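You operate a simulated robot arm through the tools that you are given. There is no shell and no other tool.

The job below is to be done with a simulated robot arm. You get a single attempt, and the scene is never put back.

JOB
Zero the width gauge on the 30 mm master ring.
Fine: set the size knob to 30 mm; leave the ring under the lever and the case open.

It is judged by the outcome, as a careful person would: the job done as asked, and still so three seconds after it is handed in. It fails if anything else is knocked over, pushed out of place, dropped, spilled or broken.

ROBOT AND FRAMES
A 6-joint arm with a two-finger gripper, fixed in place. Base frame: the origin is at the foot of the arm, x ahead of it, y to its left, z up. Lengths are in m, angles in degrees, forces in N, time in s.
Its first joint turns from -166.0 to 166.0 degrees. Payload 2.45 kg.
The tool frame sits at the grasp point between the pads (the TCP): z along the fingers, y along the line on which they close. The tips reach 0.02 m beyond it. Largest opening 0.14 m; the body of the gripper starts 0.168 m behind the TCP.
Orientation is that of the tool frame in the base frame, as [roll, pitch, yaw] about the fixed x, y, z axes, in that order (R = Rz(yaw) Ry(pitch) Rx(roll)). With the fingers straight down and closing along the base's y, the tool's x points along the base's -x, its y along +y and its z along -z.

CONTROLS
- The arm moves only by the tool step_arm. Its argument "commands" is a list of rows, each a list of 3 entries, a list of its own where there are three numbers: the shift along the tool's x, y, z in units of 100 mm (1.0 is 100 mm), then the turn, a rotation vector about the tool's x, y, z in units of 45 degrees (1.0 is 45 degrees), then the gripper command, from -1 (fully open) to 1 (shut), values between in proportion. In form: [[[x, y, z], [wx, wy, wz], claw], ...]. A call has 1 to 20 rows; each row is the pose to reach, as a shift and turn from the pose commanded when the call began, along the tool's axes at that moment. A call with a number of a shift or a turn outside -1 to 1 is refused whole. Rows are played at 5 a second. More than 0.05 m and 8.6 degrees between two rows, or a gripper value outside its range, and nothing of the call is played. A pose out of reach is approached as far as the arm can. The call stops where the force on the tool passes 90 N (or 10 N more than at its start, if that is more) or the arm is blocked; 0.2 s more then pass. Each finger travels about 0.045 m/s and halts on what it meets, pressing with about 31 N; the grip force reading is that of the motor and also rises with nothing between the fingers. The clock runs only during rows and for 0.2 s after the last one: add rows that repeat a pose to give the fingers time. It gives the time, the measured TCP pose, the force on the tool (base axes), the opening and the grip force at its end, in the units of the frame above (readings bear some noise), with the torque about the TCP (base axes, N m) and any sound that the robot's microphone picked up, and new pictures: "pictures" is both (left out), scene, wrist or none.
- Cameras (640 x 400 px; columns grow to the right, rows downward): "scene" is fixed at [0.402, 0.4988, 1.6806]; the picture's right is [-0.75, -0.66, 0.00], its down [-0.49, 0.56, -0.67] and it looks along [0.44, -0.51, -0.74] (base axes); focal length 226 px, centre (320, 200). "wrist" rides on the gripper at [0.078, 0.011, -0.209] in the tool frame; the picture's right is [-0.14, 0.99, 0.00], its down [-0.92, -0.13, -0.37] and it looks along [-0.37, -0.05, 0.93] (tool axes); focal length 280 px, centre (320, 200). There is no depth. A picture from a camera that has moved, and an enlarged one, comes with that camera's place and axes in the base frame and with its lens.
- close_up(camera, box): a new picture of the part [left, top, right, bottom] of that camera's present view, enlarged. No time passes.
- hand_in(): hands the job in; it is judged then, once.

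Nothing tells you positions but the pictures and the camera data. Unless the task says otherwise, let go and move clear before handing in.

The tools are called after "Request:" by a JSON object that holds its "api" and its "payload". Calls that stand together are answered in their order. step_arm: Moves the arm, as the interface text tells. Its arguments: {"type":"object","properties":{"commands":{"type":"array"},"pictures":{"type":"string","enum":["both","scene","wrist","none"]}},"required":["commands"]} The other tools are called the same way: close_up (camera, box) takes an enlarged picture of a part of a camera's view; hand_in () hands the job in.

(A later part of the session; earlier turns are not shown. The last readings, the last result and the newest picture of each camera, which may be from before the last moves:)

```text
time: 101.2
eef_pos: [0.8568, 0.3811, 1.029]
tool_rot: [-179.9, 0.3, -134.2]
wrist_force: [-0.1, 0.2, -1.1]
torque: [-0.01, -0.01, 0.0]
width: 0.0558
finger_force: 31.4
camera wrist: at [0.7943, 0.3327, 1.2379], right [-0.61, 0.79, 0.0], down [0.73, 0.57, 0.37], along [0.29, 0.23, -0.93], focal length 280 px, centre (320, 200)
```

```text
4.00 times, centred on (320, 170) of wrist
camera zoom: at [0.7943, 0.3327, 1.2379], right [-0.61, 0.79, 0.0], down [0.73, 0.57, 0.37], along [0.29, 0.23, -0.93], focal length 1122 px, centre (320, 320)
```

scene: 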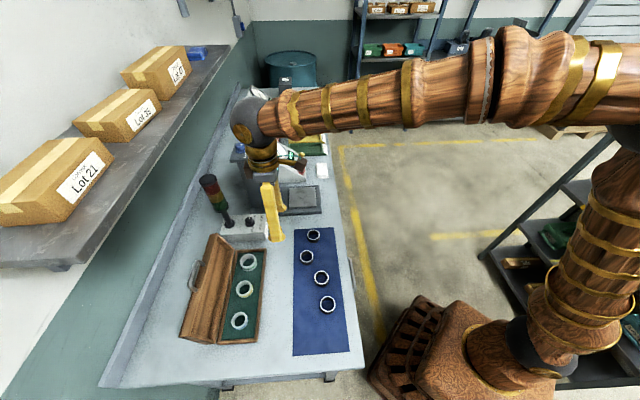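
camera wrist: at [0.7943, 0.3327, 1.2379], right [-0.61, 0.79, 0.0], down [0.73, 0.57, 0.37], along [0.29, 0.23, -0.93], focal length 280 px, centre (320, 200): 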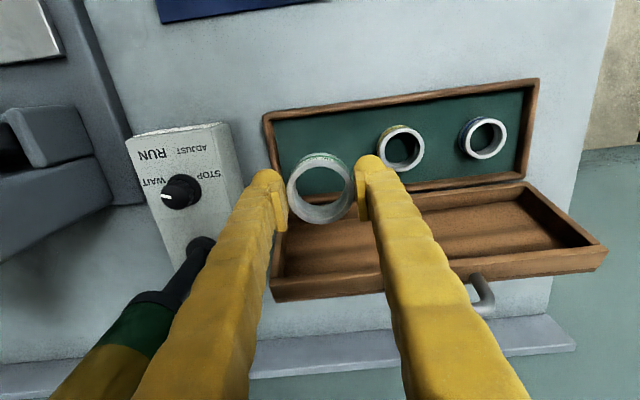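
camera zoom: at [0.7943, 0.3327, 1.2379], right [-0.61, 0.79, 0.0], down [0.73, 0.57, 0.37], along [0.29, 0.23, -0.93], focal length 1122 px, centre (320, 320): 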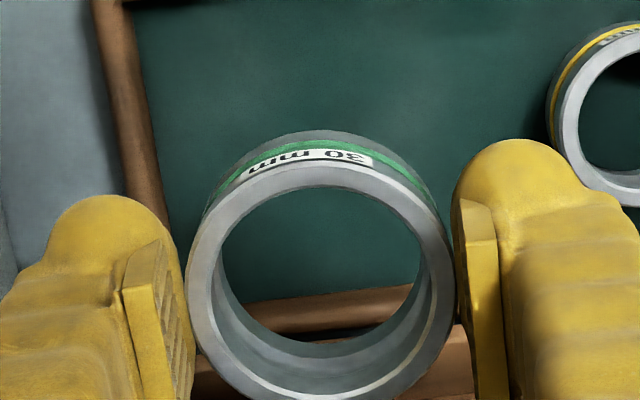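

The ring is firmly held. I'll raise it and carry it in front of the raised lever, above the anvil.

Request:
{"api": "step_arm", "payload": {"commands": [[[0.2, 0, -0.15], [0, 0, 0.005], 1], [[0.5, 0, -0.3], [0, 0, 0.01], 1], [[0.75, 0, -0.45], [0, 0, 0.015], 1], [[1.0, 0, -0.6], [0, 0, 0.018], 1]], "pictures": "none"}}

Request:
{"api": "step_arm", "payload": {"commands": [[[0.1, -0.3, 0], [0, 0, 0], 1], [[0.22, -0.65, 0], [0, 0, 0], 1], [[0.35, -1.0, 0], [0, 0, 0], 1]], "pictures": "none"}}

Request:
{"api": "step_arm", "payload": {"commands": [[[0.12, -0.33, 0], [0, 0, 0], 1], [[0.24, -0.67, 0], [0, 0, 0], 1], [[0.35, -1.0, 0], [0, 0, 0], 1], [[0.35, -1.0, 0], [0, 0, 0], 1]], "pictures": "wrist"}}

```text
time: 102.2
eef_pos: [0.7837, 0.3043, 1.0853]
tool_rot: [180.0, 0.2, -135.0]
wrist_force: [0.0, 0.5, -2.0]
torque: [-0.02, 0.03, -0.03]
width: 0.056
finger_force: 30.7
```

```text
time: 103.0
eef_pos: [0.8309, 0.2106, 1.0843]
tool_rot: [-179.9, 0.3, -135.0]
wrist_force: [0.3, 1.3, -1.8]
torque: [-0.03, 0.01, 0.02]
width: 0.0559
finger_force: 30.9
```

```text
time: 104.0
eef_pos: [0.877, 0.1129, 1.0856]
tool_rot: [-180.0, 0.3, -135.0]
wrist_force: [0.0, 0.3, -1.7]
torque: [-0.01, -0.02, -0.02]
width: 0.056
finger_force: 30.8
camera wrist: at [0.8141, 0.0673, 1.2935], right [-0.6, 0.8, 0.0], down [0.74, 0.56, 0.37], along [0.3, 0.22, -0.93], focal length 280 px, centre (320, 200)
```

wrist: 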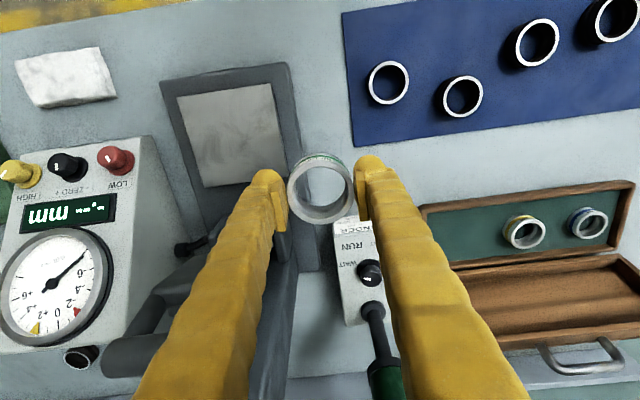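

Request:
{"api": "close_up", "payload": {"camera": "wrist", "box": [90, 60, 310, 380]}}

Request:
{"api": "close_up", "payload": {"camera": "scene", "box": [225, 130, 335, 220]}}

```text
1.25 times, centred on (200, 220) of wrist
camera zoom: at [0.8141, 0.0673, 1.2935], right [-0.6, 0.8, 0.0], down [0.74, 0.56, 0.37], along [0.3, 0.22, -0.93], focal length 350 px, centre (470, 175)
```

zoom: 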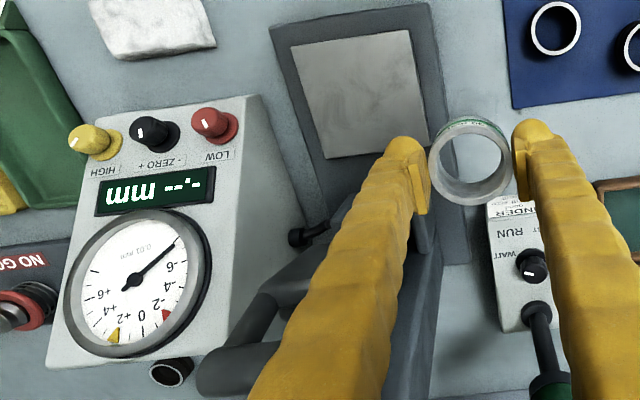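

```text
4.44 times, centred on (280, 175) of scene
camera zoom: at [0.402, 0.4988, 1.6806], right [-0.75, -0.66, 0.0], down [-0.49, 0.56, -0.67], along [0.44, -0.51, -0.74], focal length 1003 px, centre (498, 311)
```

zoom: 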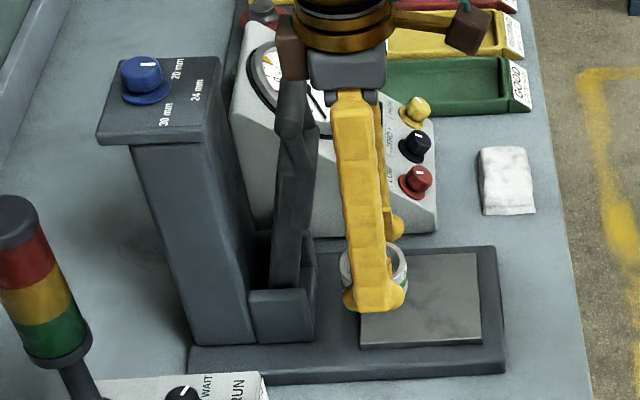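

The anvil plate is centred near (0.937, 0.012). I'll move the ring above it, keeping in front of the raised lever.

Request:
{"api": "step_arm", "payload": {"commands": [[[0.1, -0.25, 0], [0, 0, 0], 1], [[0.2, -0.5, 0], [0, 0, 0], 1], [[0.25, -0.75, 0], [0, 0, 0], 1], [[0.28, -1.0, 0], [0, 0, 0], 1]], "pictures": "none"}}

Request:
{"api": "step_arm", "payload": {"commands": [[[0.01, -0.137, 0.0], [0, 0, 0], 1], [[0.01, -0.137, 0.2], [0, 0, 0], 1], [[0.01, -0.137, 0.45], [0, 0, 0], 1], [[0.01, -0.137, 0.7], [0, 0, 0], 1], [[0.01, -0.137, 0.9], [0, 0, 0], 1], [[0.01, -0.137, 0.9], [0, 0, 0], 1]], "pictures": "wrist"}}

Request:
{"api": "close_up", "payload": {"camera": "scene", "box": [225, 130, 335, 220]}}

```text
time: 105.0
eef_pos: [0.9297, 0.0215, 1.0862]
tool_rot: [-179.8, 0.3, -135.0]
wrist_force: [-0.4, 0.3, -1.3]
torque: [0.0, -0.01, 0.02]
width: 0.0559
finger_force: 30.9
```

```text
time: 106.4
eef_pos: [0.9396, 0.0122, 0.9982]
tool_rot: [-179.9, 0.3, -135.1]
wrist_force: [-0.5, 1.1, -1.6]
torque: [0.0, 0.01, -0.03]
width: 0.0559
finger_force: 31.1
camera wrist: at [0.8766, -0.0344, 1.207], right [-0.6, 0.8, 0.0], down [0.74, 0.56, 0.37], along [0.3, 0.22, -0.93], focal length 280 px, centre (320, 200)
```

wrist: 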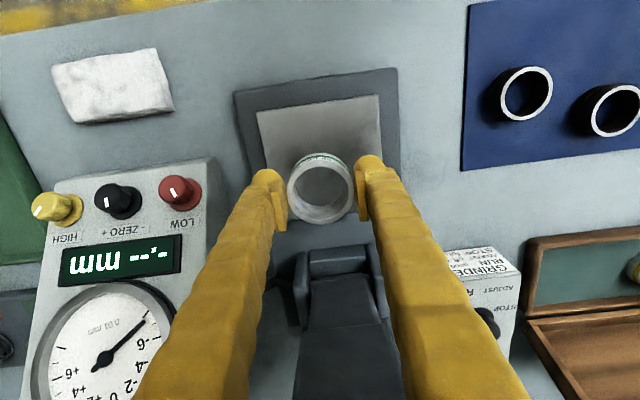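

```text
4.44 times, centred on (280, 175) of scene
camera zoom: at [0.402, 0.4988, 1.6806], right [-0.75, -0.66, 0.0], down [-0.49, 0.56, -0.67], along [0.44, -0.51, -0.74], focal length 1003 px, centre (498, 311)
```

zoom: 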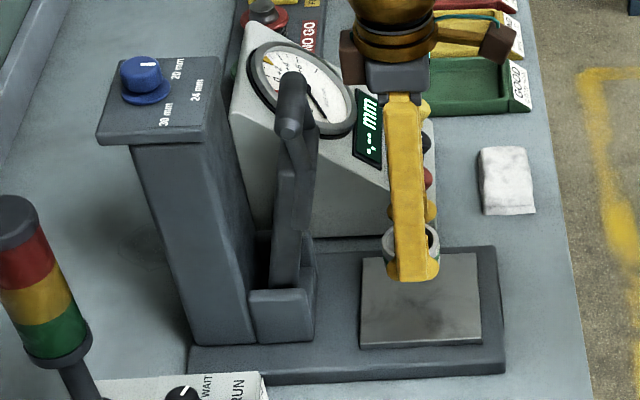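

Clear of the lever. I'll lower the ring toward the anvil, then in fine steps until contact.

Request:
{"api": "step_arm", "payload": {"commands": [[[0, 0, 0.15], [0, 0, 0], 1], [[0, 0, 0.3], [0, 0, 0], 1], [[0, 0, 0.42], [0, 0, 0], 1], [[0, 0, 0.52], [0, 0, 0], 1], [[0, 0, 0.52], [0, 0, 0], 1]], "pictures": "wrist"}}

Request:
{"api": "close_up", "payload": {"camera": "wrist", "box": [200, 80, 440, 230]}}

Request:
{"api": "close_up", "payload": {"camera": "scene", "box": [225, 130, 335, 220]}}

```text
time: 107.6
eef_pos: [0.9402, 0.0141, 0.9456]
tool_rot: [-179.9, 0.3, -135.2]
wrist_force: [-1.6, 3.0, 32.7]
torque: [0.09, 0.05, 0.08]
width: 0.0564
finger_force: 31.0
camera wrist: at [0.876, -0.0325, 1.1541], right [-0.6, 0.8, 0.0], down [0.74, 0.56, 0.37], along [0.3, 0.22, -0.93], focal length 280 px, centre (320, 200)
```

wrist: 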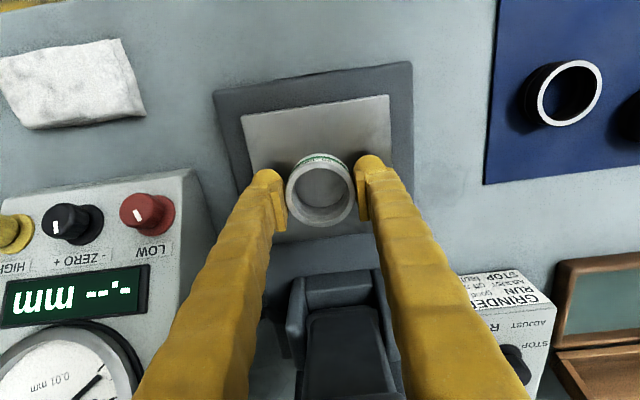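

```text
2.67 times, centred on (320, 155) of wrist
camera zoom: at [0.876, -0.0325, 1.1541], right [-0.6, 0.8, 0.0], down [0.74, 0.56, 0.37], along [0.3, 0.22, -0.93], focal length 748 px, centre (320, 320)
```

zoom: 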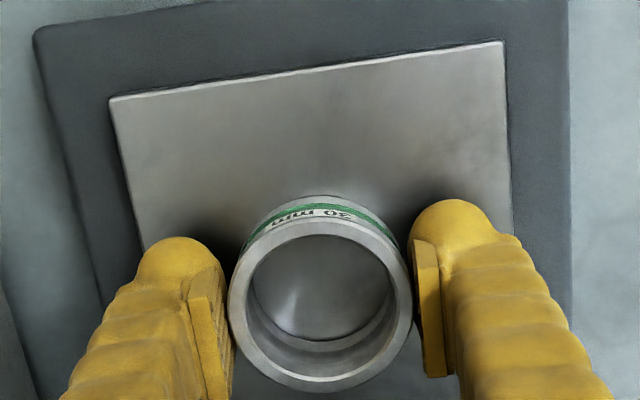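

```text
4.44 times, centred on (280, 175) of scene
camera zoom: at [0.402, 0.4988, 1.6806], right [-0.75, -0.66, 0.0], down [-0.49, 0.56, -0.67], along [0.44, -0.51, -0.74], focal length 1003 px, centre (498, 311)
```

zoom: 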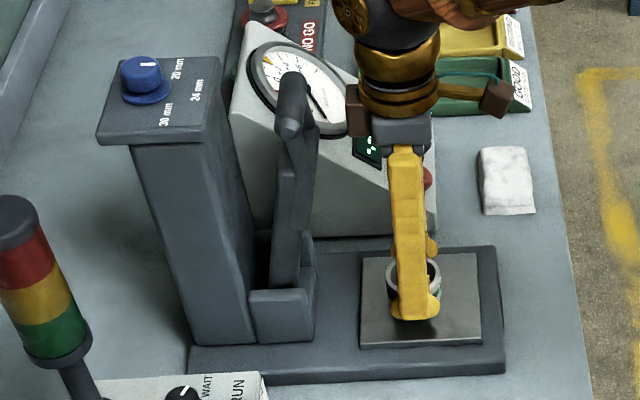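

The ring touched down on the anvil (33 N, slightly pressed), centred at (0.940, 0.014). I'll relieve the pressure and open the gripper.

Request:
{"api": "step_arm", "payload": {"commands": [[[0, 0, -0.01], [0, 0, 0], 1], [[0, 0, -0.015], [0, 0, 0], 1], [[0, 0, -0.015], [0, 0, 0], 1]], "pictures": "none"}}

```text
time: 108.4
eef_pos: [0.9375, 0.0141, 0.9454]
tool_rot: [180.0, 0.3, -135.1]
wrist_force: [3.4, -0.7, 6.4]
torque: [0.04, -0.29, -0.02]
width: 0.0559
finger_force: 31.6
```

Request:
{"api": "step_arm", "payload": {"commands": [[[0, 0, -0.003], [0, 0, 0], 0.19], [[0, 0, -0.003], [0, 0, 0], 0.1], [[0, 0, -0.003], [0, 0, 0], 0.0], [[0, 0, -0.003], [0, 0, 0], -0.1], [[0, 0, -0.003], [0, 0, 0], -0.1]], "pictures": "none"}}

Request:
{"api": "step_arm", "payload": {"commands": [[[0, 0, -0.15], [0, 0, 0], -0.1], [[0, 0, -0.35], [0, 0, 0], -0.1], [[0.2, 0, -0.6], [0, 0, 0], -0.1], [[0.4, 0, -0.8], [0, 0, 0], -0.1], [[0.6, 0, -1.0], [0, 0, 0], -0.1], [[0.6, 0, -1.0], [0, 0, 0], -0.1]], "pictures": "wrist"}}

Request:
{"api": "close_up", "payload": {"camera": "wrist", "box": [200, 100, 440, 250]}}

Request:
{"api": "close_up", "payload": {"camera": "scene", "box": [225, 130, 335, 220]}}

```text
time: 109.6
eef_pos: [0.9375, 0.0138, 0.9472]
tool_rot: [179.9, 0.3, -135.0]
wrist_force: [-0.1, -0.7, -0.5]
torque: [-0.01, 0.04, -0.01]
width: 0.0772
finger_force: 0.2
```

```text
time: 111.0
eef_pos: [0.8946, -0.0279, 1.0464]
tool_rot: [179.9, 0.3, -135.1]
wrist_force: [-0.3, 0.0, -0.3]
torque: [0.04, 0.0, 0.01]
width: 0.077
finger_force: 0.0
camera wrist: at [0.8313, -0.0755, 1.2555], right [-0.6, 0.8, 0.0], down [0.74, 0.56, 0.37], along [0.3, 0.22, -0.93], focal length 280 px, centre (320, 200)
```

wrist: 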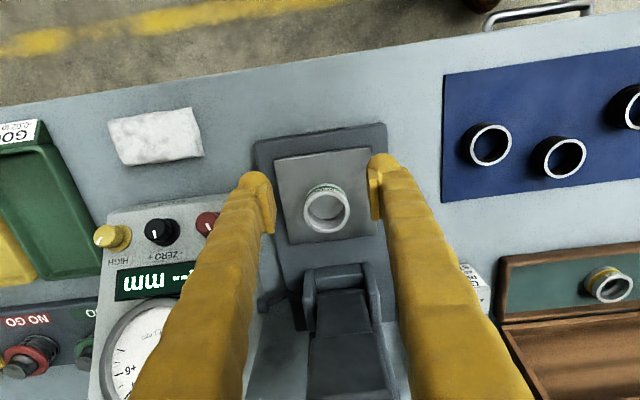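

```text
2.67 times, centred on (320, 175) of wrist
camera zoom: at [0.8313, -0.0755, 1.2555], right [-0.6, 0.8, 0.0], down [0.74, 0.56, 0.37], along [0.3, 0.22, -0.93], focal length 748 px, centre (320, 267)
```

zoom: 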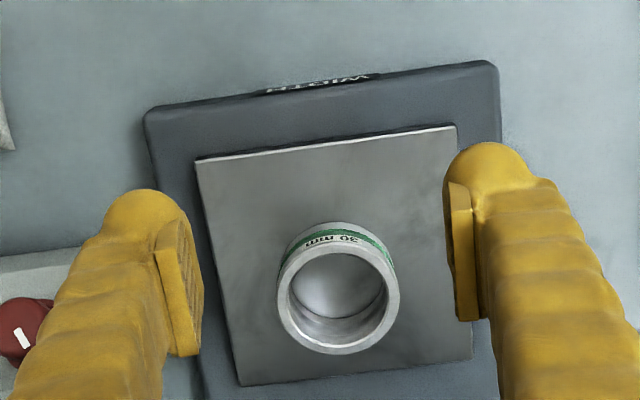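

```text
4.44 times, centred on (280, 175) of scene
camera zoom: at [0.402, 0.4988, 1.6806], right [-0.75, -0.66, 0.0], down [-0.49, 0.56, -0.67], along [0.44, -0.51, -0.74], focal length 1003 px, centre (498, 311)
```

zoom: 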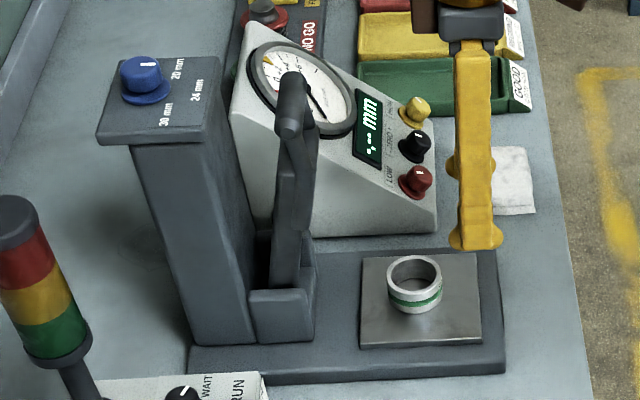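

The 30 mm ring is standing on the anvil. Next I need to lower the lever in a controlled way, so I'll rise and tilt to view the raised T-bar precisely.

Request:
{"api": "step_arm", "payload": {"commands": [[[0.12, 0, -0.25], [0, -0.11, 0], -0.5], [[0.25, 0, -0.5], [0, -0.22, 0], -1], [[0.37, 0, -0.75], [0, -0.33, 0], -1], [[0.5, 0, -1.0], [0, -0.45, 0], -1]], "pictures": "none"}}

Request:
{"api": "step_arm", "payload": {"commands": [[[-0.08, 0, -0.23], [0, -0.11, 0], -1], [[-0.17, 0, -0.47], [0, -0.22, 0], -1], [[-0.25, 0, -0.7], [0, -0.33, 0], -1], [[-0.34, 0, -0.94], [0, -0.45, 0], -1], [[-0.34, 0, -0.94], [0, -0.45, 0], -1]], "pictures": "wrist"}}

Request:
{"api": "close_up", "payload": {"camera": "wrist", "box": [200, 80, 440, 230]}}

```text
time: 112.0
eef_pos: [0.8595, -0.0622, 1.1486]
tool_rot: [-179.9, 20.5, -135.1]
wrist_force: [0.4, 0.9, 0.1]
torque: [0.03, 0.03, 0.02]
width: 0.1397
finger_force: 0.0
```

```text
time: 113.2
eef_pos: [0.8564, -0.0655, 1.2464]
tool_rot: [-180.0, 40.7, -135.0]
wrist_force: [-0.1, 0.0, -0.5]
torque: [-0.01, 0.01, 0.0]
width: 0.1399
finger_force: 0.0
camera wrist: at [0.7114, -0.1953, 1.3538], right [-0.63, 0.77, 0.09], down [0.41, 0.23, 0.88], along [0.66, 0.59, -0.47], focal length 280 px, centre (320, 200)
```

wrist: 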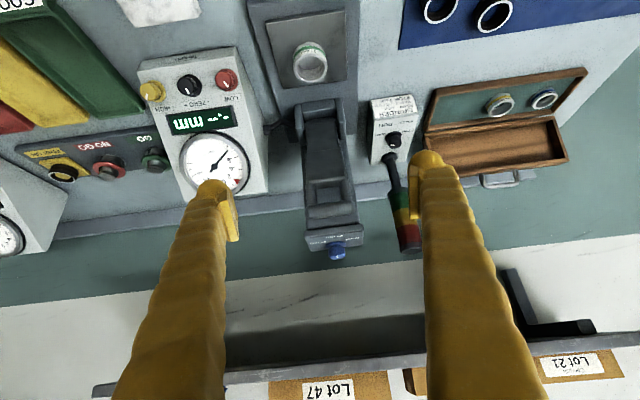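

```text
2.67 times, centred on (320, 155) of wrist
camera zoom: at [0.7114, -0.1953, 1.3538], right [-0.63, 0.77, 0.09], down [0.41, 0.23, 0.88], along [0.66, 0.59, -0.47], focal length 748 px, centre (320, 320)
```

zoom: 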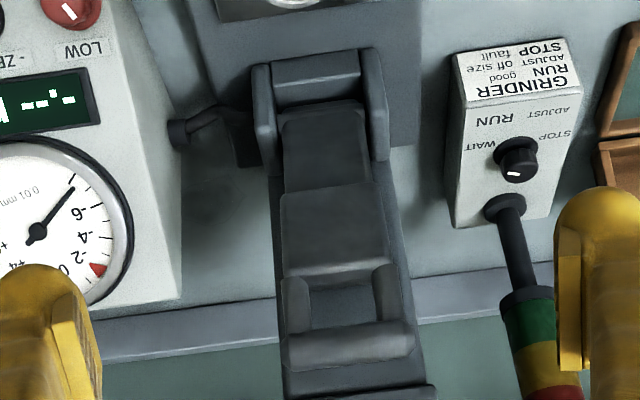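

The raised T-bar is at about (1.001, 0.084, 1.163), and combining both lever positions puts the pivot near 0.808 m along the bench depth axis at z = 0.952. I'll approach along the tool axis with the fingers open to straddle the bar's ends.

Request:
{"api": "step_arm", "payload": {"commands": [[[-0.25, 0.01, 0.12], [0, 0, 0], -1], [[-0.5, 0.02, 0.25], [0, 0, 0], -1], [[-0.75, 0.03, 0.37], [0, 0, 0], -1], [[-1.0, 0.035, 0.5], [0, 0, 0], -1]], "pictures": "none"}}

Request:
{"api": "step_arm", "payload": {"commands": [[[-0.01, 0, 0.25], [0, 0, 0], -1], [[-0.02, 0, 0.5], [0, 0, 0], -1], [[-0.036, 0, 0.75], [0, 0, 0], -1], [[-0.036, 0, 1.0], [0, 0, 0], -1], [[-0.036, 0, 1.0], [0, 0, 0], -1]], "pictures": "wrist"}}

Request:
{"api": "close_up", "payload": {"camera": "wrist", "box": [200, 100, 440, 250]}}

Request:
{"api": "close_up", "payload": {"camera": "scene", "box": [225, 120, 335, 210]}}

```text
time: 114.2
eef_pos: [0.9335, 0.0134, 1.2747]
tool_rot: [-179.9, 40.8, -135.1]
wrist_force: [-0.3, 0.2, -0.5]
torque: [-0.02, -0.02, 0.04]
width: 0.14
finger_force: 0.1
```

```text
time: 115.4
eef_pos: [0.9808, 0.0616, 1.1994]
tool_rot: [-179.9, 40.8, -135.0]
wrist_force: [0.6, 0.9, 0.0]
torque: [0.02, 0.02, -0.02]
width: 0.1401
finger_force: 0.1
camera wrist: at [0.8356, -0.0677, 1.3078], right [-0.63, 0.77, 0.09], down [0.41, 0.23, 0.88], along [0.66, 0.59, -0.47], focal length 280 px, centre (320, 200)
```

wrist: 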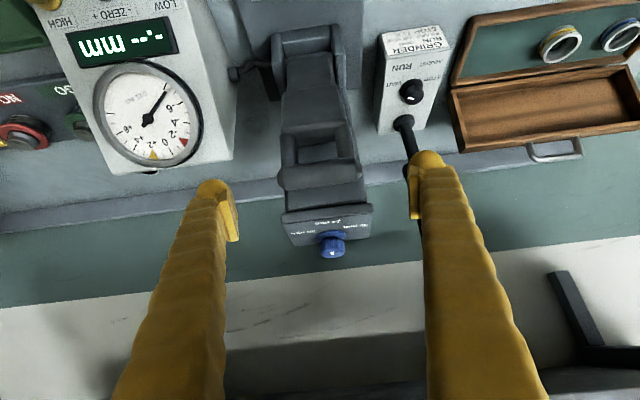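

```text
2.67 times, centred on (320, 175) of wrist
camera zoom: at [0.8356, -0.0677, 1.3078], right [-0.63, 0.77, 0.09], down [0.41, 0.23, 0.88], along [0.66, 0.59, -0.47], focal length 748 px, centre (320, 267)
```

zoom: 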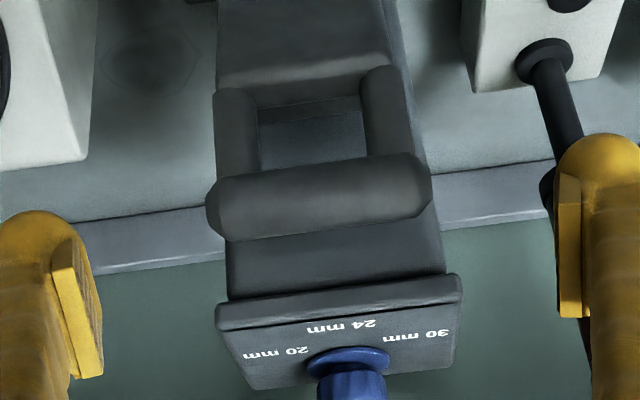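

```text
4.44 times, centred on (280, 165) of scene
camera zoom: at [0.402, 0.4988, 1.6806], right [-0.75, -0.66, 0.0], down [-0.49, 0.56, -0.67], along [0.44, -0.51, -0.74], focal length 1003 px, centre (498, 356)
```

zoom: 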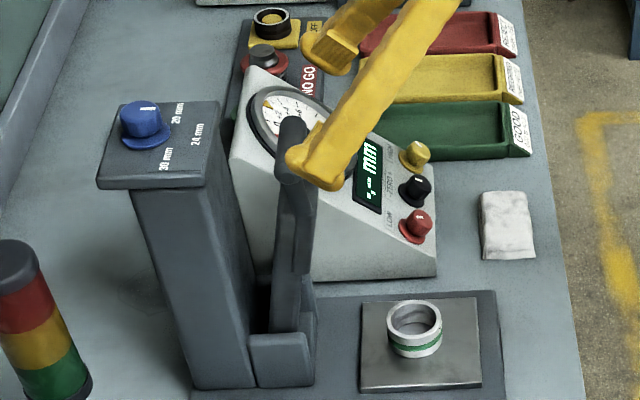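

The T-bar is centred between the open fingers. I'll advance the last 47 mm so the pads line up with the bar ends, then close.

Request:
{"api": "step_arm", "payload": {"commands": [[[0.01, 0, 0.16], [0, 0, 0], -1], [[0.015, 0, 0.32], [0, 0, 0], -1], [[0.02, 0, 0.47], [0, 0, 0], -1], [[0.02, 0, 0.47], [0, 0, 0], -1]], "pictures": "wrist"}}

Request:
{"api": "close_up", "payload": {"camera": "wrist", "box": [200, 100, 440, 250]}}

Request:
{"api": "close_up", "payload": {"camera": "scene", "box": [225, 120, 335, 210]}}

```text
time: 116.4
eef_pos: [1.0012, 0.0834, 1.163]
tool_rot: [-179.9, 40.8, -135.0]
wrist_force: [0.3, -0.4, -0.6]
torque: [0.0, -0.01, -0.02]
width: 0.1398
finger_force: 0.1
camera wrist: at [0.856, -0.0459, 1.2714], right [-0.63, 0.77, 0.09], down [0.41, 0.23, 0.88], along [0.66, 0.59, -0.47], focal length 280 px, centre (320, 200)
```

wrist: 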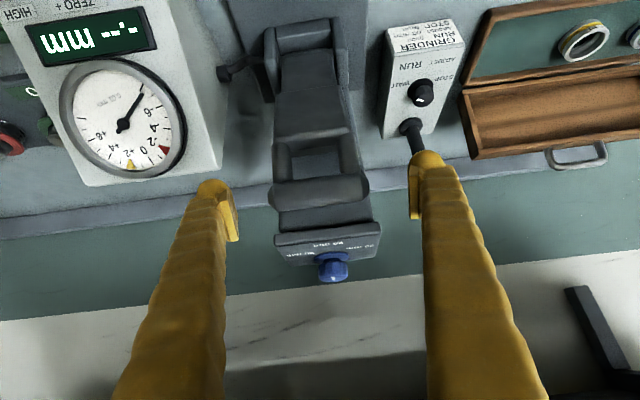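

```text
2.67 times, centred on (320, 175) of wrist
camera zoom: at [0.856, -0.0459, 1.2714], right [-0.63, 0.77, 0.09], down [0.41, 0.23, 0.88], along [0.66, 0.59, -0.47], focal length 748 px, centre (320, 267)
```

zoom: 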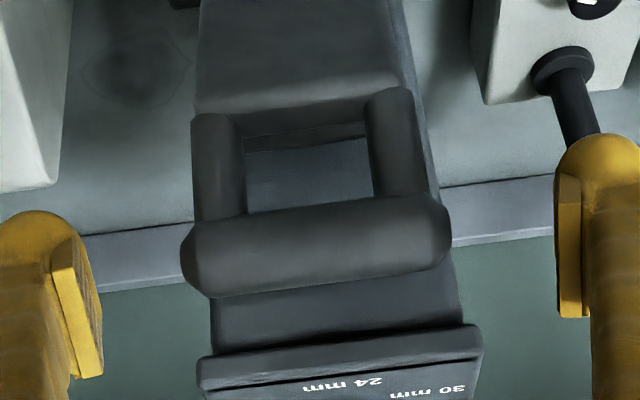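

```text
4.44 times, centred on (280, 165) of scene
camera zoom: at [0.402, 0.4988, 1.6806], right [-0.75, -0.66, 0.0], down [-0.49, 0.56, -0.67], along [0.44, -0.51, -0.74], focal length 1003 px, centre (498, 356)
```

zoom: 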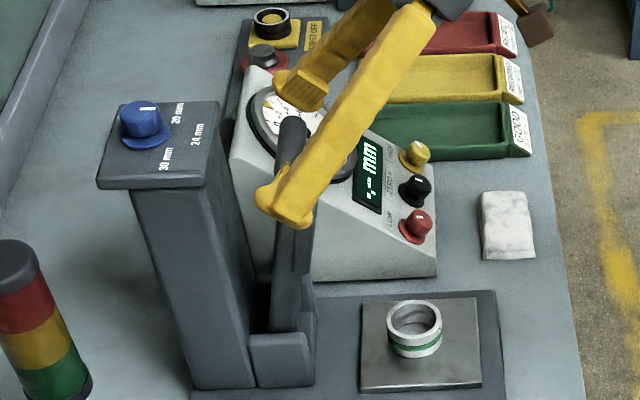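

The bar ends are right between the pads. Closing.

Request:
{"api": "step_arm", "payload": {"commands": [[[0, 0, 0], [0, 0, 0], -0.5], [[0, 0, 0], [0, 0, 0], 0], [[0, 0, 0], [0, 0, 0], 0.5], [[0, 0, 0], [0, 0, 0], 1], [[0, 0, 0], [0, 0, 0], 1], [[0, 0, 0], [0, 0, 0], 1], [[0, 0, 0], [0, 0, 0], 1]], "pictures": "none"}}

Request:
{"api": "close_up", "payload": {"camera": "wrist", "box": [200, 100, 440, 250]}}

```text
time: 118.0
eef_pos: [1.0009, 0.0828, 1.1631]
tool_rot: [-179.9, 40.8, -135.1]
wrist_force: [14.3, -15.4, -0.3]
torque: [-0.16, -0.14, -0.07]
width: 0.0777
finger_force: 44.6
```

```text
2.67 times, centred on (320, 175) of wrist
camera zoom: at [0.8563, -0.0467, 1.2714], right [-0.63, 0.78, 0.09], down [0.41, 0.23, 0.88], along [0.66, 0.59, -0.47], focal length 748 px, centre (320, 267)
```

zoom: 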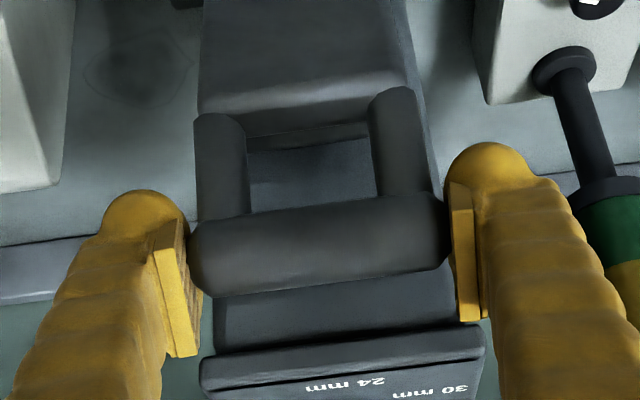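

The T-bar is gripped. I'll lower the lever along its arc, rotating the tool with it, starting with about 9° and checking forces.

Request:
{"api": "step_arm", "payload": {"commands": [[[0.068, 0, -0.036], [0, -0.045, 0], 1], [[0.136, 0, -0.072], [0, -0.09, 0], 1], [[0.22, 0, -0.11], [0, -0.145, 0], 1], [[0.307, 0, -0.146], [0, -0.2, 0], 1], [[0.307, 0, -0.146], [0, -0.2, 0], 1]], "pictures": "none"}}

Request:
{"api": "close_up", "payload": {"camera": "scene", "box": [225, 120, 335, 210]}}

Request:
{"api": "close_up", "payload": {"camera": "wrist", "box": [200, 100, 440, 250]}}

```text
time: 119.2
eef_pos: [0.9784, 0.0596, 1.1565]
tool_rot: [-179.9, 49.9, -134.9]
wrist_force: [-14.5, 1.4, 28.5]
torque: [0.11, 0.2, 0.06]
width: 0.0776
finger_force: 44.8
```

```text
4.44 times, centred on (280, 165) of scene
camera zoom: at [0.402, 0.4988, 1.6806], right [-0.75, -0.66, 0.0], down [-0.49, 0.56, -0.67], along [0.44, -0.51, -0.74], focal length 1003 px, centre (498, 356)
```

zoom: 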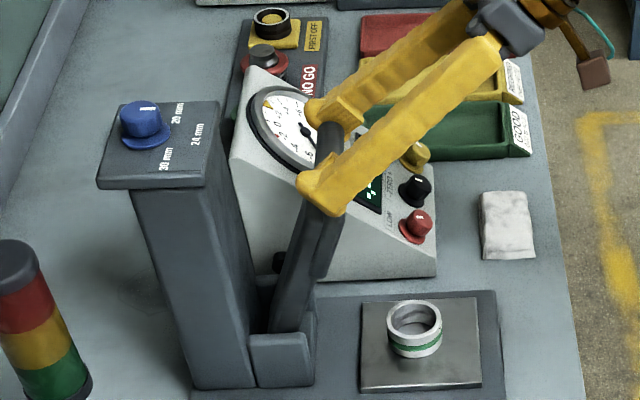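

```text
2.67 times, centred on (320, 175) of wrist
camera zoom: at [0.8236, -0.0799, 1.2313], right [-0.64, 0.76, 0.1], down [0.31, 0.13, 0.94], along [0.71, 0.63, -0.32], focal length 748 px, centre (320, 267)
```

zoom: 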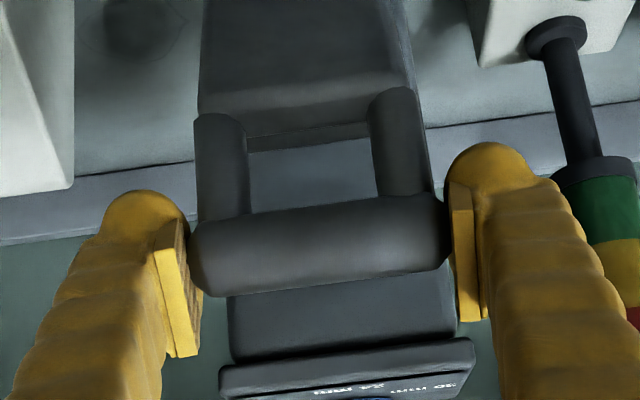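

The lever follows nicely; there's about 28 N of radial compression, so I'll ease the tool out by 2 mm before continuing.

Request:
{"api": "step_arm", "payload": {"commands": [[[-0.011, 0, -0.018], [0, 0, 0], 1], [[-0.011, 0, -0.018], [0, 0, 0], 1]], "pictures": "none"}}

```text
time: 119.8
eef_pos: [0.9793, 0.0588, 1.1552]
tool_rot: [180.0, 49.7, -135.0]
wrist_force: [-3.1, 4.3, 10.1]
torque: [0.69, -0.79, -0.03]
width: 0.0777
finger_force: 45.1
```

Request:
{"api": "step_arm", "payload": {"commands": [[[0.082, 0, -0.047], [0, -0.04, 0], 1], [[0.164, 0, -0.093], [0, -0.08, 0], 1], [[0.25, 0, -0.13], [0, -0.12, 0], 1], [[0.338, 0, -0.166], [0, -0.16, 0], 1], [[0.338, 0, -0.166], [0, -0.16, 0], 1]], "pictures": "none"}}

Request:
{"api": "close_up", "payload": {"camera": "wrist", "box": [200, 100, 440, 250]}}

```text
time: 121.0
eef_pos: [0.9525, 0.0346, 1.1413]
tool_rot: [-180.0, 56.8, -134.9]
wrist_force: [2.4, 3.9, -14.4]
torque: [-0.3, 0.03, -0.11]
width: 0.0776
finger_force: 45.1
```

```text
2.67 times, centred on (320, 175) of wrist
camera zoom: at [0.7922, -0.1113, 1.1892], right [-0.65, 0.75, 0.11], down [0.23, 0.05, 0.97], along [0.73, 0.65, -0.2], focal length 748 px, centre (320, 267)
```

zoom: 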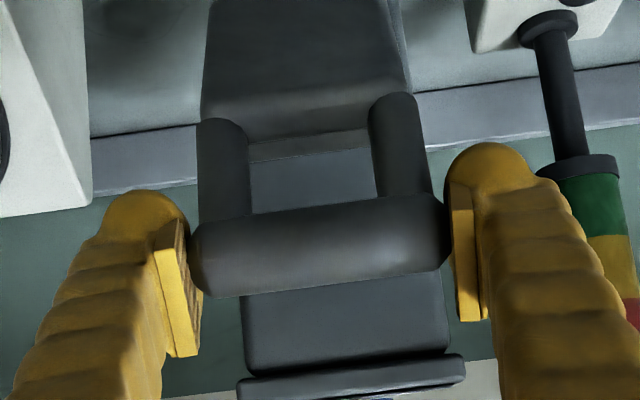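

Request:
{"api": "step_arm", "payload": {"commands": [[[0.09, 0, -0.04], [0, -0.03, 0], 1], [[0.179, 0, -0.077], [0, -0.065, 0], 1], [[0.27, 0, -0.11], [0, -0.1, 0], 1], [[0.358, 0, -0.142], [0, -0.13, 0], 1], [[0.358, 0, -0.142], [0, -0.13, 0], 1]], "pictures": "none"}}

Request:
{"api": "close_up", "payload": {"camera": "wrist", "box": [200, 100, 440, 250]}}

```text
time: 122.2
eef_pos: [0.9313, 0.0116, 1.1201]
tool_rot: [-179.8, 62.8, -134.9]
wrist_force: [-14.9, -4.3, 17.6]
torque: [0.61, -0.13, 0.2]
width: 0.0775
finger_force: 44.8
```

```text
2.67 times, centred on (320, 175) of wrist
camera zoom: at [0.7676, -0.136, 1.1457], right [-0.66, 0.75, 0.12], down [0.15, -0.02, 0.99], along [0.74, 0.67, -0.1], focal length 748 px, centre (320, 267)
```

zoom: 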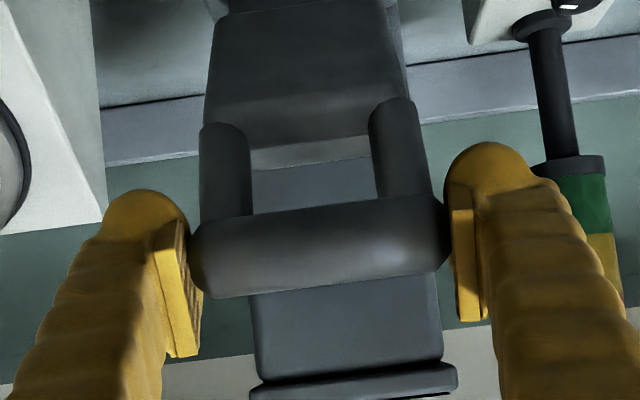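

Request:
{"api": "step_arm", "payload": {"commands": [[[0.08, 0, -0.05], [0, -0.03, 0], 1], [[0.172, 0, -0.083], [0, -0.055, 0], 1], [[0.265, 0, -0.112], [0, -0.08, 0], 1], [[0.354, 0, -0.136], [0, -0.11, 0], 1], [[0.354, 0, -0.136], [0, -0.11, 0], 1]], "pictures": "none"}}

Request:
{"api": "close_up", "payload": {"camera": "wrist", "box": [200, 100, 440, 250]}}

Request:
{"api": "close_up", "payload": {"camera": "scene", "box": [225, 120, 335, 210]}}

```text
time: 123.4
eef_pos: [0.9109, -0.0076, 1.0931]
tool_rot: [-179.9, 67.7, -135.0]
wrist_force: [0.5, 17.5, -11.4]
torque: [0.03, -0.25, -0.1]
width: 0.0776
finger_force: 45.7
```

```text
2.67 times, centred on (320, 175) of wrist
camera zoom: at [0.7476, -0.1563, 1.101], right [-0.66, 0.74, 0.13], down [0.1, -0.08, 0.99], along [0.74, 0.67, -0.01], focal length 748 px, centre (320, 267)
```

zoom: 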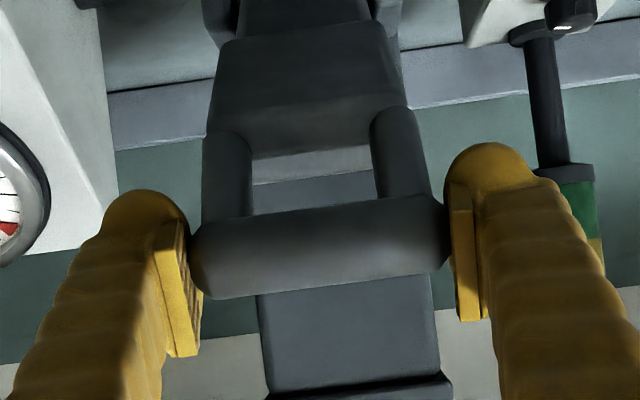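

```text
4.44 times, centred on (280, 165) of scene
camera zoom: at [0.402, 0.4988, 1.6806], right [-0.75, -0.66, 0.0], down [-0.49, 0.56, -0.67], along [0.44, -0.51, -0.74], focal length 1003 px, centre (498, 356)
```

zoom: 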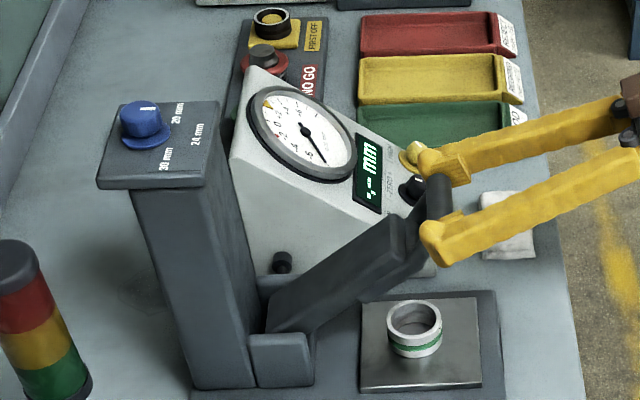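

Request:
{"api": "step_arm", "payload": {"commands": [[[0.095, 0, -0.02], [0, -0.02, 0], 1], [[0.185, 0, -0.043], [0, -0.045, 0], 1], [[0.28, 0, -0.063], [0, -0.065, 0], 1], [[0.371, 0, -0.079], [0, -0.09, 0], 1], [[0.371, 0, -0.079], [0, -0.09, 0], 1]], "pictures": "none"}}

Request:
{"api": "close_up", "payload": {"camera": "wrist", "box": [200, 100, 440, 250]}}

```text
time: 124.6
eef_pos: [0.8955, -0.0237, 1.0629]
tool_rot: [-180.0, 71.8, -135.0]
wrist_force: [-9.5, 18.2, -4.6]
torque: [0.33, 0.07, -0.04]
width: 0.0776
finger_force: 45.3
```

```text
2.67 times, centred on (320, 175) of wrist
camera zoom: at [0.7315, -0.1722, 1.0533], right [-0.67, 0.73, 0.13], down [0.05, -0.13, 0.99], along [0.74, 0.67, 0.06], focal length 748 px, centre (320, 267)
```

zoom: 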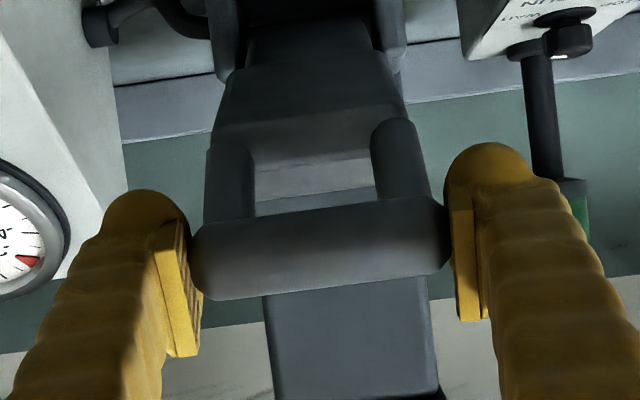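

Request:
{"api": "step_arm", "payload": {"commands": [[[0.095, 0.005, -0.017], [0, -0.02, 0], 1], [[0.186, 0.01, -0.033], [0, -0.035, 0], 1], [[0.28, 0.01, -0.043], [0, -0.05, 0], 1], [[0.374, 0.01, -0.051], [0, -0.07, 0], 1], [[0.374, 0.01, -0.051], [0, -0.07, 0], 1]], "pictures": "none"}}

Request:
{"api": "close_up", "payload": {"camera": "scene", "box": [225, 130, 335, 220]}}

```text
time: 125.8
eef_pos: [0.8849, -0.0343, 1.0284]
tool_rot: [-179.7, 75.0, -134.9]
wrist_force: [2.5, -8.1, 1.5]
torque: [0.46, -0.33, -0.42]
width: 0.0777
finger_force: 44.5
```

```text
4.44 times, centred on (280, 175) of scene
camera zoom: at [0.402, 0.4988, 1.6806], right [-0.75, -0.66, 0.0], down [-0.49, 0.56, -0.67], along [0.44, -0.51, -0.74], focal length 1003 px, centre (498, 311)
```

zoom: 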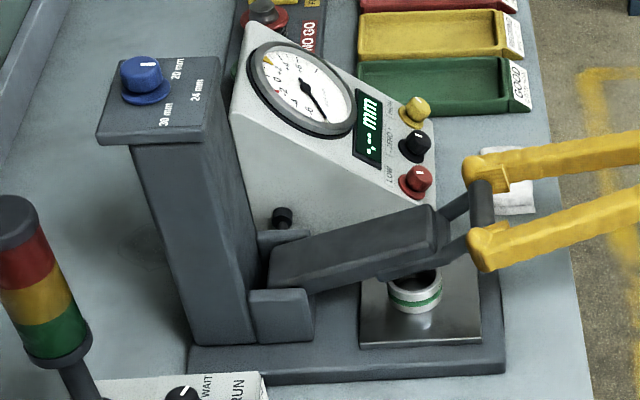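

Request:
{"api": "step_arm", "payload": {"commands": [[[0.075, 0, -0.005], [0, 0, 0], 1], [[0.15, 0, -0.009], [0, 0, 0], 1], [[0.225, 0, -0.009], [0, 0, 0], 1], [[0.302, 0, -0.009], [0, 0, 0], 1], [[0.302, 0, -0.009], [0, 0, 0], 1]], "pictures": "none"}}

Request:
{"api": "close_up", "payload": {"camera": "scene", "box": [225, 130, 335, 220]}}

```text
time: 127.0
eef_pos: [0.878, -0.0405, 1.0001]
tool_rot: [-179.8, 75.0, -135.1]
wrist_force: [42.1, -11.1, -2.9]
torque: [0.72, -0.63, 0.01]
width: 0.0779
finger_force: 45.2
```

```text
4.44 times, centred on (280, 175) of scene
camera zoom: at [0.402, 0.4988, 1.6806], right [-0.75, -0.66, 0.0], down [-0.49, 0.56, -0.67], along [0.44, -0.51, -0.74], focal length 1003 px, centre (498, 311)
```

zoom: 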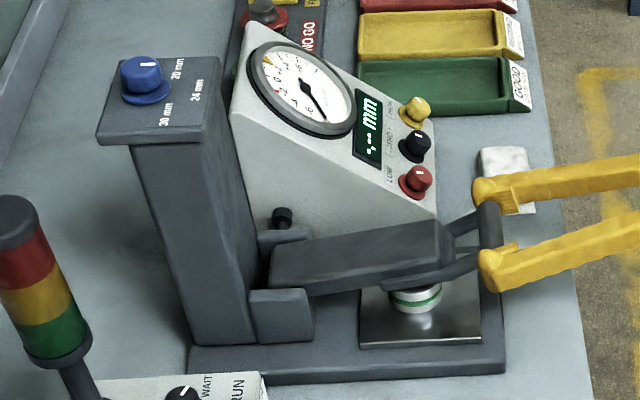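

Request:
{"api": "step_arm", "payload": {"commands": [[[0.04, -0.008, 0.015], [0, 0, 0], 1], [[0.09, -0.01, 0.025], [0, 0, 0], 1], [[0.14, -0.01, 0.03], [0, 0, 0], 1], [[0.14, -0.01, 0.03], [0, 0, 0], 1]], "pictures": "none"}}

Request:
{"api": "close_up", "payload": {"camera": "scene", "box": [225, 130, 335, 220]}}

```text
time: 128.0
eef_pos: [0.8789, -0.0417, 0.9849]
tool_rot: [179.8, 74.9, -135.1]
wrist_force: [-39.4, -35.0, 5.3]
torque: [0.18, 0.22, 0.04]
width: 0.078
finger_force: 44.8
```

```text
4.44 times, centred on (280, 175) of scene
camera zoom: at [0.402, 0.4988, 1.6806], right [-0.75, -0.66, 0.0], down [-0.49, 0.56, -0.67], along [0.44, -0.51, -0.74], focal length 1003 px, centre (498, 311)
```

zoom: 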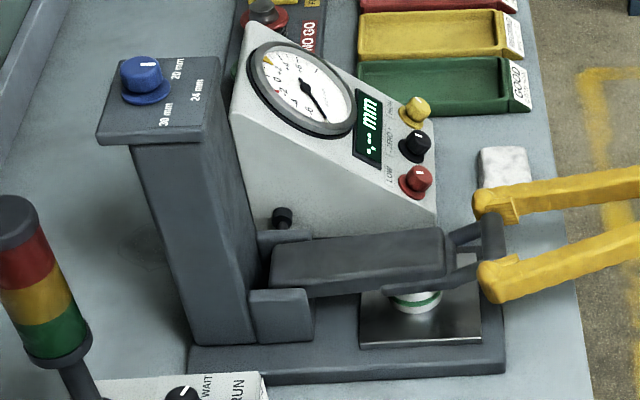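

Request:
{"api": "step_arm", "payload": {"commands": [[[0.004, 0, -0.016], [0, 0, 0], 1], [[0.004, 0, -0.016], [0, 0, 0], 1]], "pictures": "none"}}

Request:
{"api": "step_arm", "payload": {"commands": [[[0.02, 0, 0.003], [0, 0, 0], 1], [[0.04, 0, 0.008], [0, 0, 0], 1], [[0.04, 0, 0.008], [0, 0, 0], 1]], "pictures": "none"}}

Request:
{"api": "close_up", "payload": {"camera": "scene", "box": [225, 130, 335, 220]}}

```text
time: 128.6
eef_pos: [0.8769, -0.042, 0.9837]
tool_rot: [-179.8, 75.0, -134.8]
wrist_force: [18.8, 14.3, -7.2]
torque: [-0.13, 0.53, -0.08]
width: 0.0781
finger_force: 45.0
```

```text
time: 129.4
eef_pos: [0.8763, -0.0424, 0.9811]
tool_rot: [-179.7, 75.0, -134.8]
wrist_force: [24.6, 9.8, -1.4]
torque: [0.5, -0.86, 0.15]
width: 0.0777
finger_force: 44.4
```

```text
4.44 times, centred on (280, 175) of scene
camera zoom: at [0.402, 0.4988, 1.6806], right [-0.75, -0.66, 0.0], down [-0.49, 0.56, -0.67], along [0.44, -0.51, -0.74], focal length 1003 px, centre (498, 311)
```

zoom: 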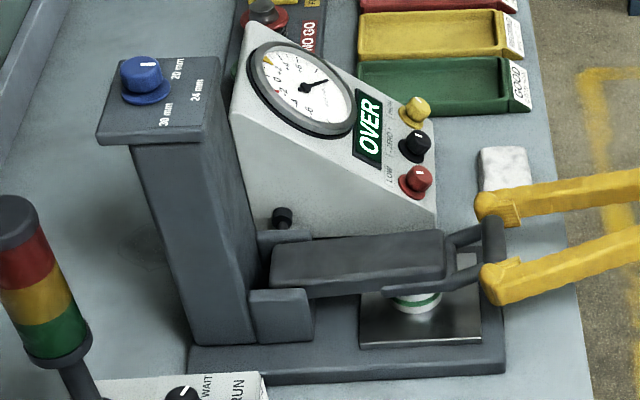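

The display changed to "OVER", so the lever is reaching the ring with the size knob still at 24 mm. I'll ease down a couple more millimetres until it rests on the ring.

Request:
{"api": "step_arm", "payload": {"commands": [[[0.01, 0, 0.01], [0, 0, 0], 1], [[0.02, 0, 0.012], [0, 0, 0], 1], [[0.02, 0, 0.012], [0, 0, 0], 1]], "pictures": "none"}}

Request:
{"api": "step_arm", "payload": {"commands": [[[0.01, 0, 0.003], [0, 0, 0], 1], [[0.02, 0, 0.006], [0, 0, 0], 1], [[0.02, 0, 0.006], [0, 0, 0], 1]], "pictures": "wrist"}}

Request:
{"api": "close_up", "payload": {"camera": "scene", "box": [225, 130, 335, 220]}}

```text
time: 130.2
eef_pos: [0.8771, -0.0434, 0.9781]
tool_rot: [-179.8, 74.9, -135.2]
wrist_force: [-34.1, -27.6, 6.0]
torque: [0.28, -0.44, 0.11]
width: 0.0778
finger_force: 45.2
```

```text
time: 131.0
eef_pos: [0.8774, -0.0404, 0.9773]
tool_rot: [-179.8, 75.0, -134.8]
wrist_force: [-49.3, -25.1, 13.6]
torque: [0.05, -0.06, 0.39]
width: 0.0781
finger_force: 45.4
camera wrist: at [0.7138, -0.1899, 0.9562], right [-0.67, 0.73, 0.13], down [0.01, -0.17, 0.98], along [0.74, 0.67, 0.11], focal length 280 px, centre (320, 200)
```

wrist: 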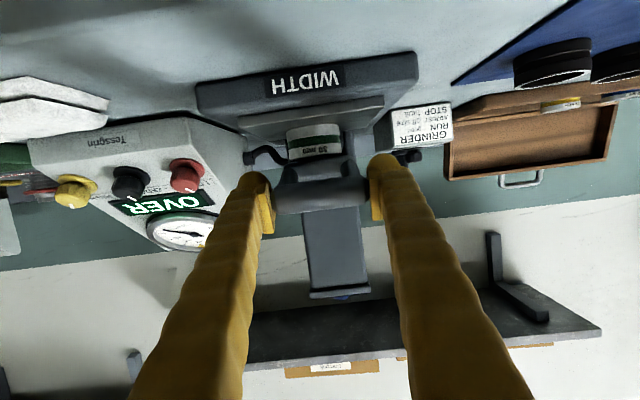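

```text
4.44 times, centred on (280, 175) of scene
camera zoom: at [0.402, 0.4988, 1.6806], right [-0.75, -0.66, 0.0], down [-0.49, 0.56, -0.67], along [0.44, -0.51, -0.74], focal length 1003 px, centre (498, 311)
```

zoom: 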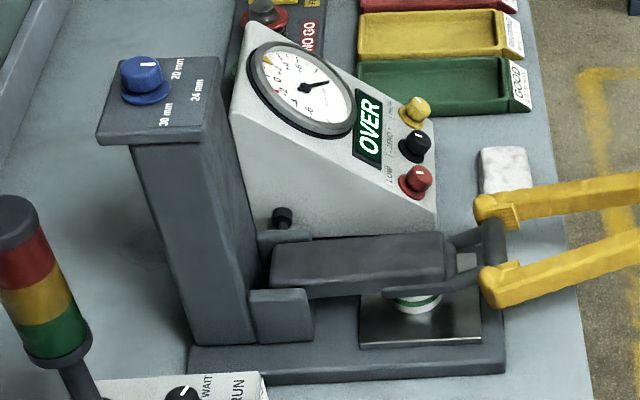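

Request:
{"api": "step_arm", "payload": {"commands": [[[0.004, 0, -0.014], [0, 0, 0], 1], [[0.004, 0, -0.014], [0, 0, 0], 1]], "pictures": "none"}}

Request:
{"api": "close_up", "payload": {"camera": "wrist", "box": [240, 80, 400, 220]}}

```text
time: 131.6
eef_pos: [0.8782, -0.0407, 0.9779]
tool_rot: [-179.7, 75.1, -134.7]
wrist_force: [18.9, 19.1, 3.5]
torque: [0.3, 0.2, 0.0]
width: 0.0778
finger_force: 45.0
```

```text
2.86 times, centred on (320, 150) of wrist
camera zoom: at [0.7139, -0.19, 0.9562], right [-0.68, 0.73, 0.13], down [0.01, -0.17, 0.98], along [0.74, 0.67, 0.11], focal length 801 px, centre (320, 343)
```

zoom: 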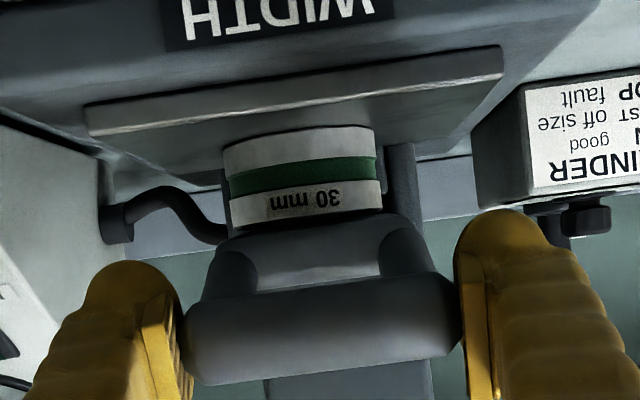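

The lever pad is sitting at the ring's top, with the ring centred beneath it. I'll open the gripper gently and let the lever rest.

Request:
{"api": "step_arm", "payload": {"commands": [[[0, 0, 0], [0, 0, 0], -0.2], [[0, 0, 0], [0, 0, 0], -0.5], [[0, 0, 0], [0, 0, 0], -0.8], [[0, 0, 0], [0, 0, 0], -1], [[0, 0, 0], [0, 0, 0], -1]], "pictures": "none"}}

Request:
{"api": "close_up", "payload": {"camera": "wrist", "box": [240, 80, 400, 220]}}

Request:
{"api": "close_up", "payload": {"camera": "scene", "box": [225, 130, 335, 220]}}

```text
time: 132.8
eef_pos: [0.8773, -0.0437, 0.9775]
tool_rot: [-179.8, 74.9, -134.9]
wrist_force: [-0.4, 0.4, -1.0]
torque: [-0.01, 0.03, 0.02]
width: 0.1399
finger_force: 0.0
```

```text
2.86 times, centred on (320, 150) of wrist
camera zoom: at [0.7127, -0.191, 0.9559], right [-0.67, 0.73, 0.13], down [0.01, -0.17, 0.98], along [0.74, 0.67, 0.11], focal length 801 px, centre (320, 343)
```

zoom: 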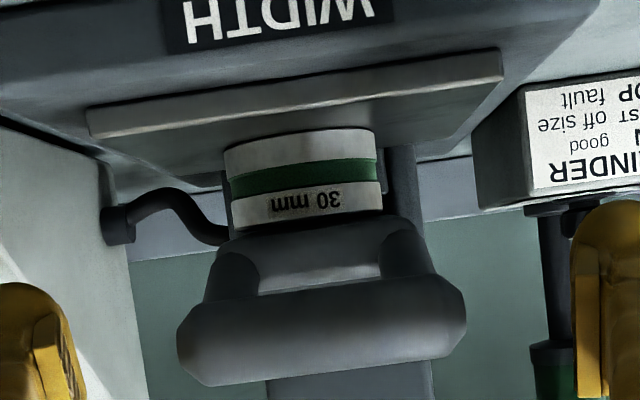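

```text
4.44 times, centred on (280, 175) of scene
camera zoom: at [0.402, 0.4988, 1.6806], right [-0.75, -0.66, 0.0], down [-0.49, 0.56, -0.67], along [0.44, -0.51, -0.74], focal length 1003 px, centre (498, 311)
```

zoom: 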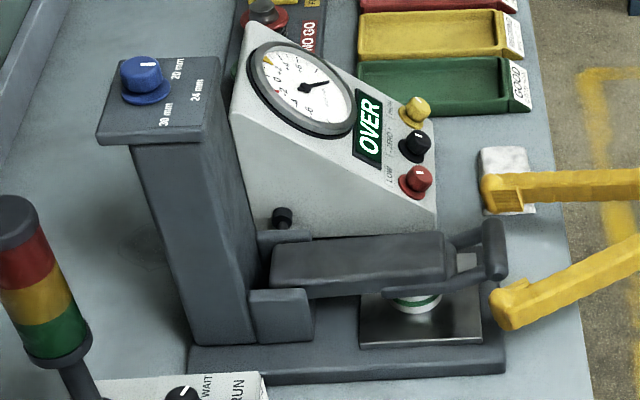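

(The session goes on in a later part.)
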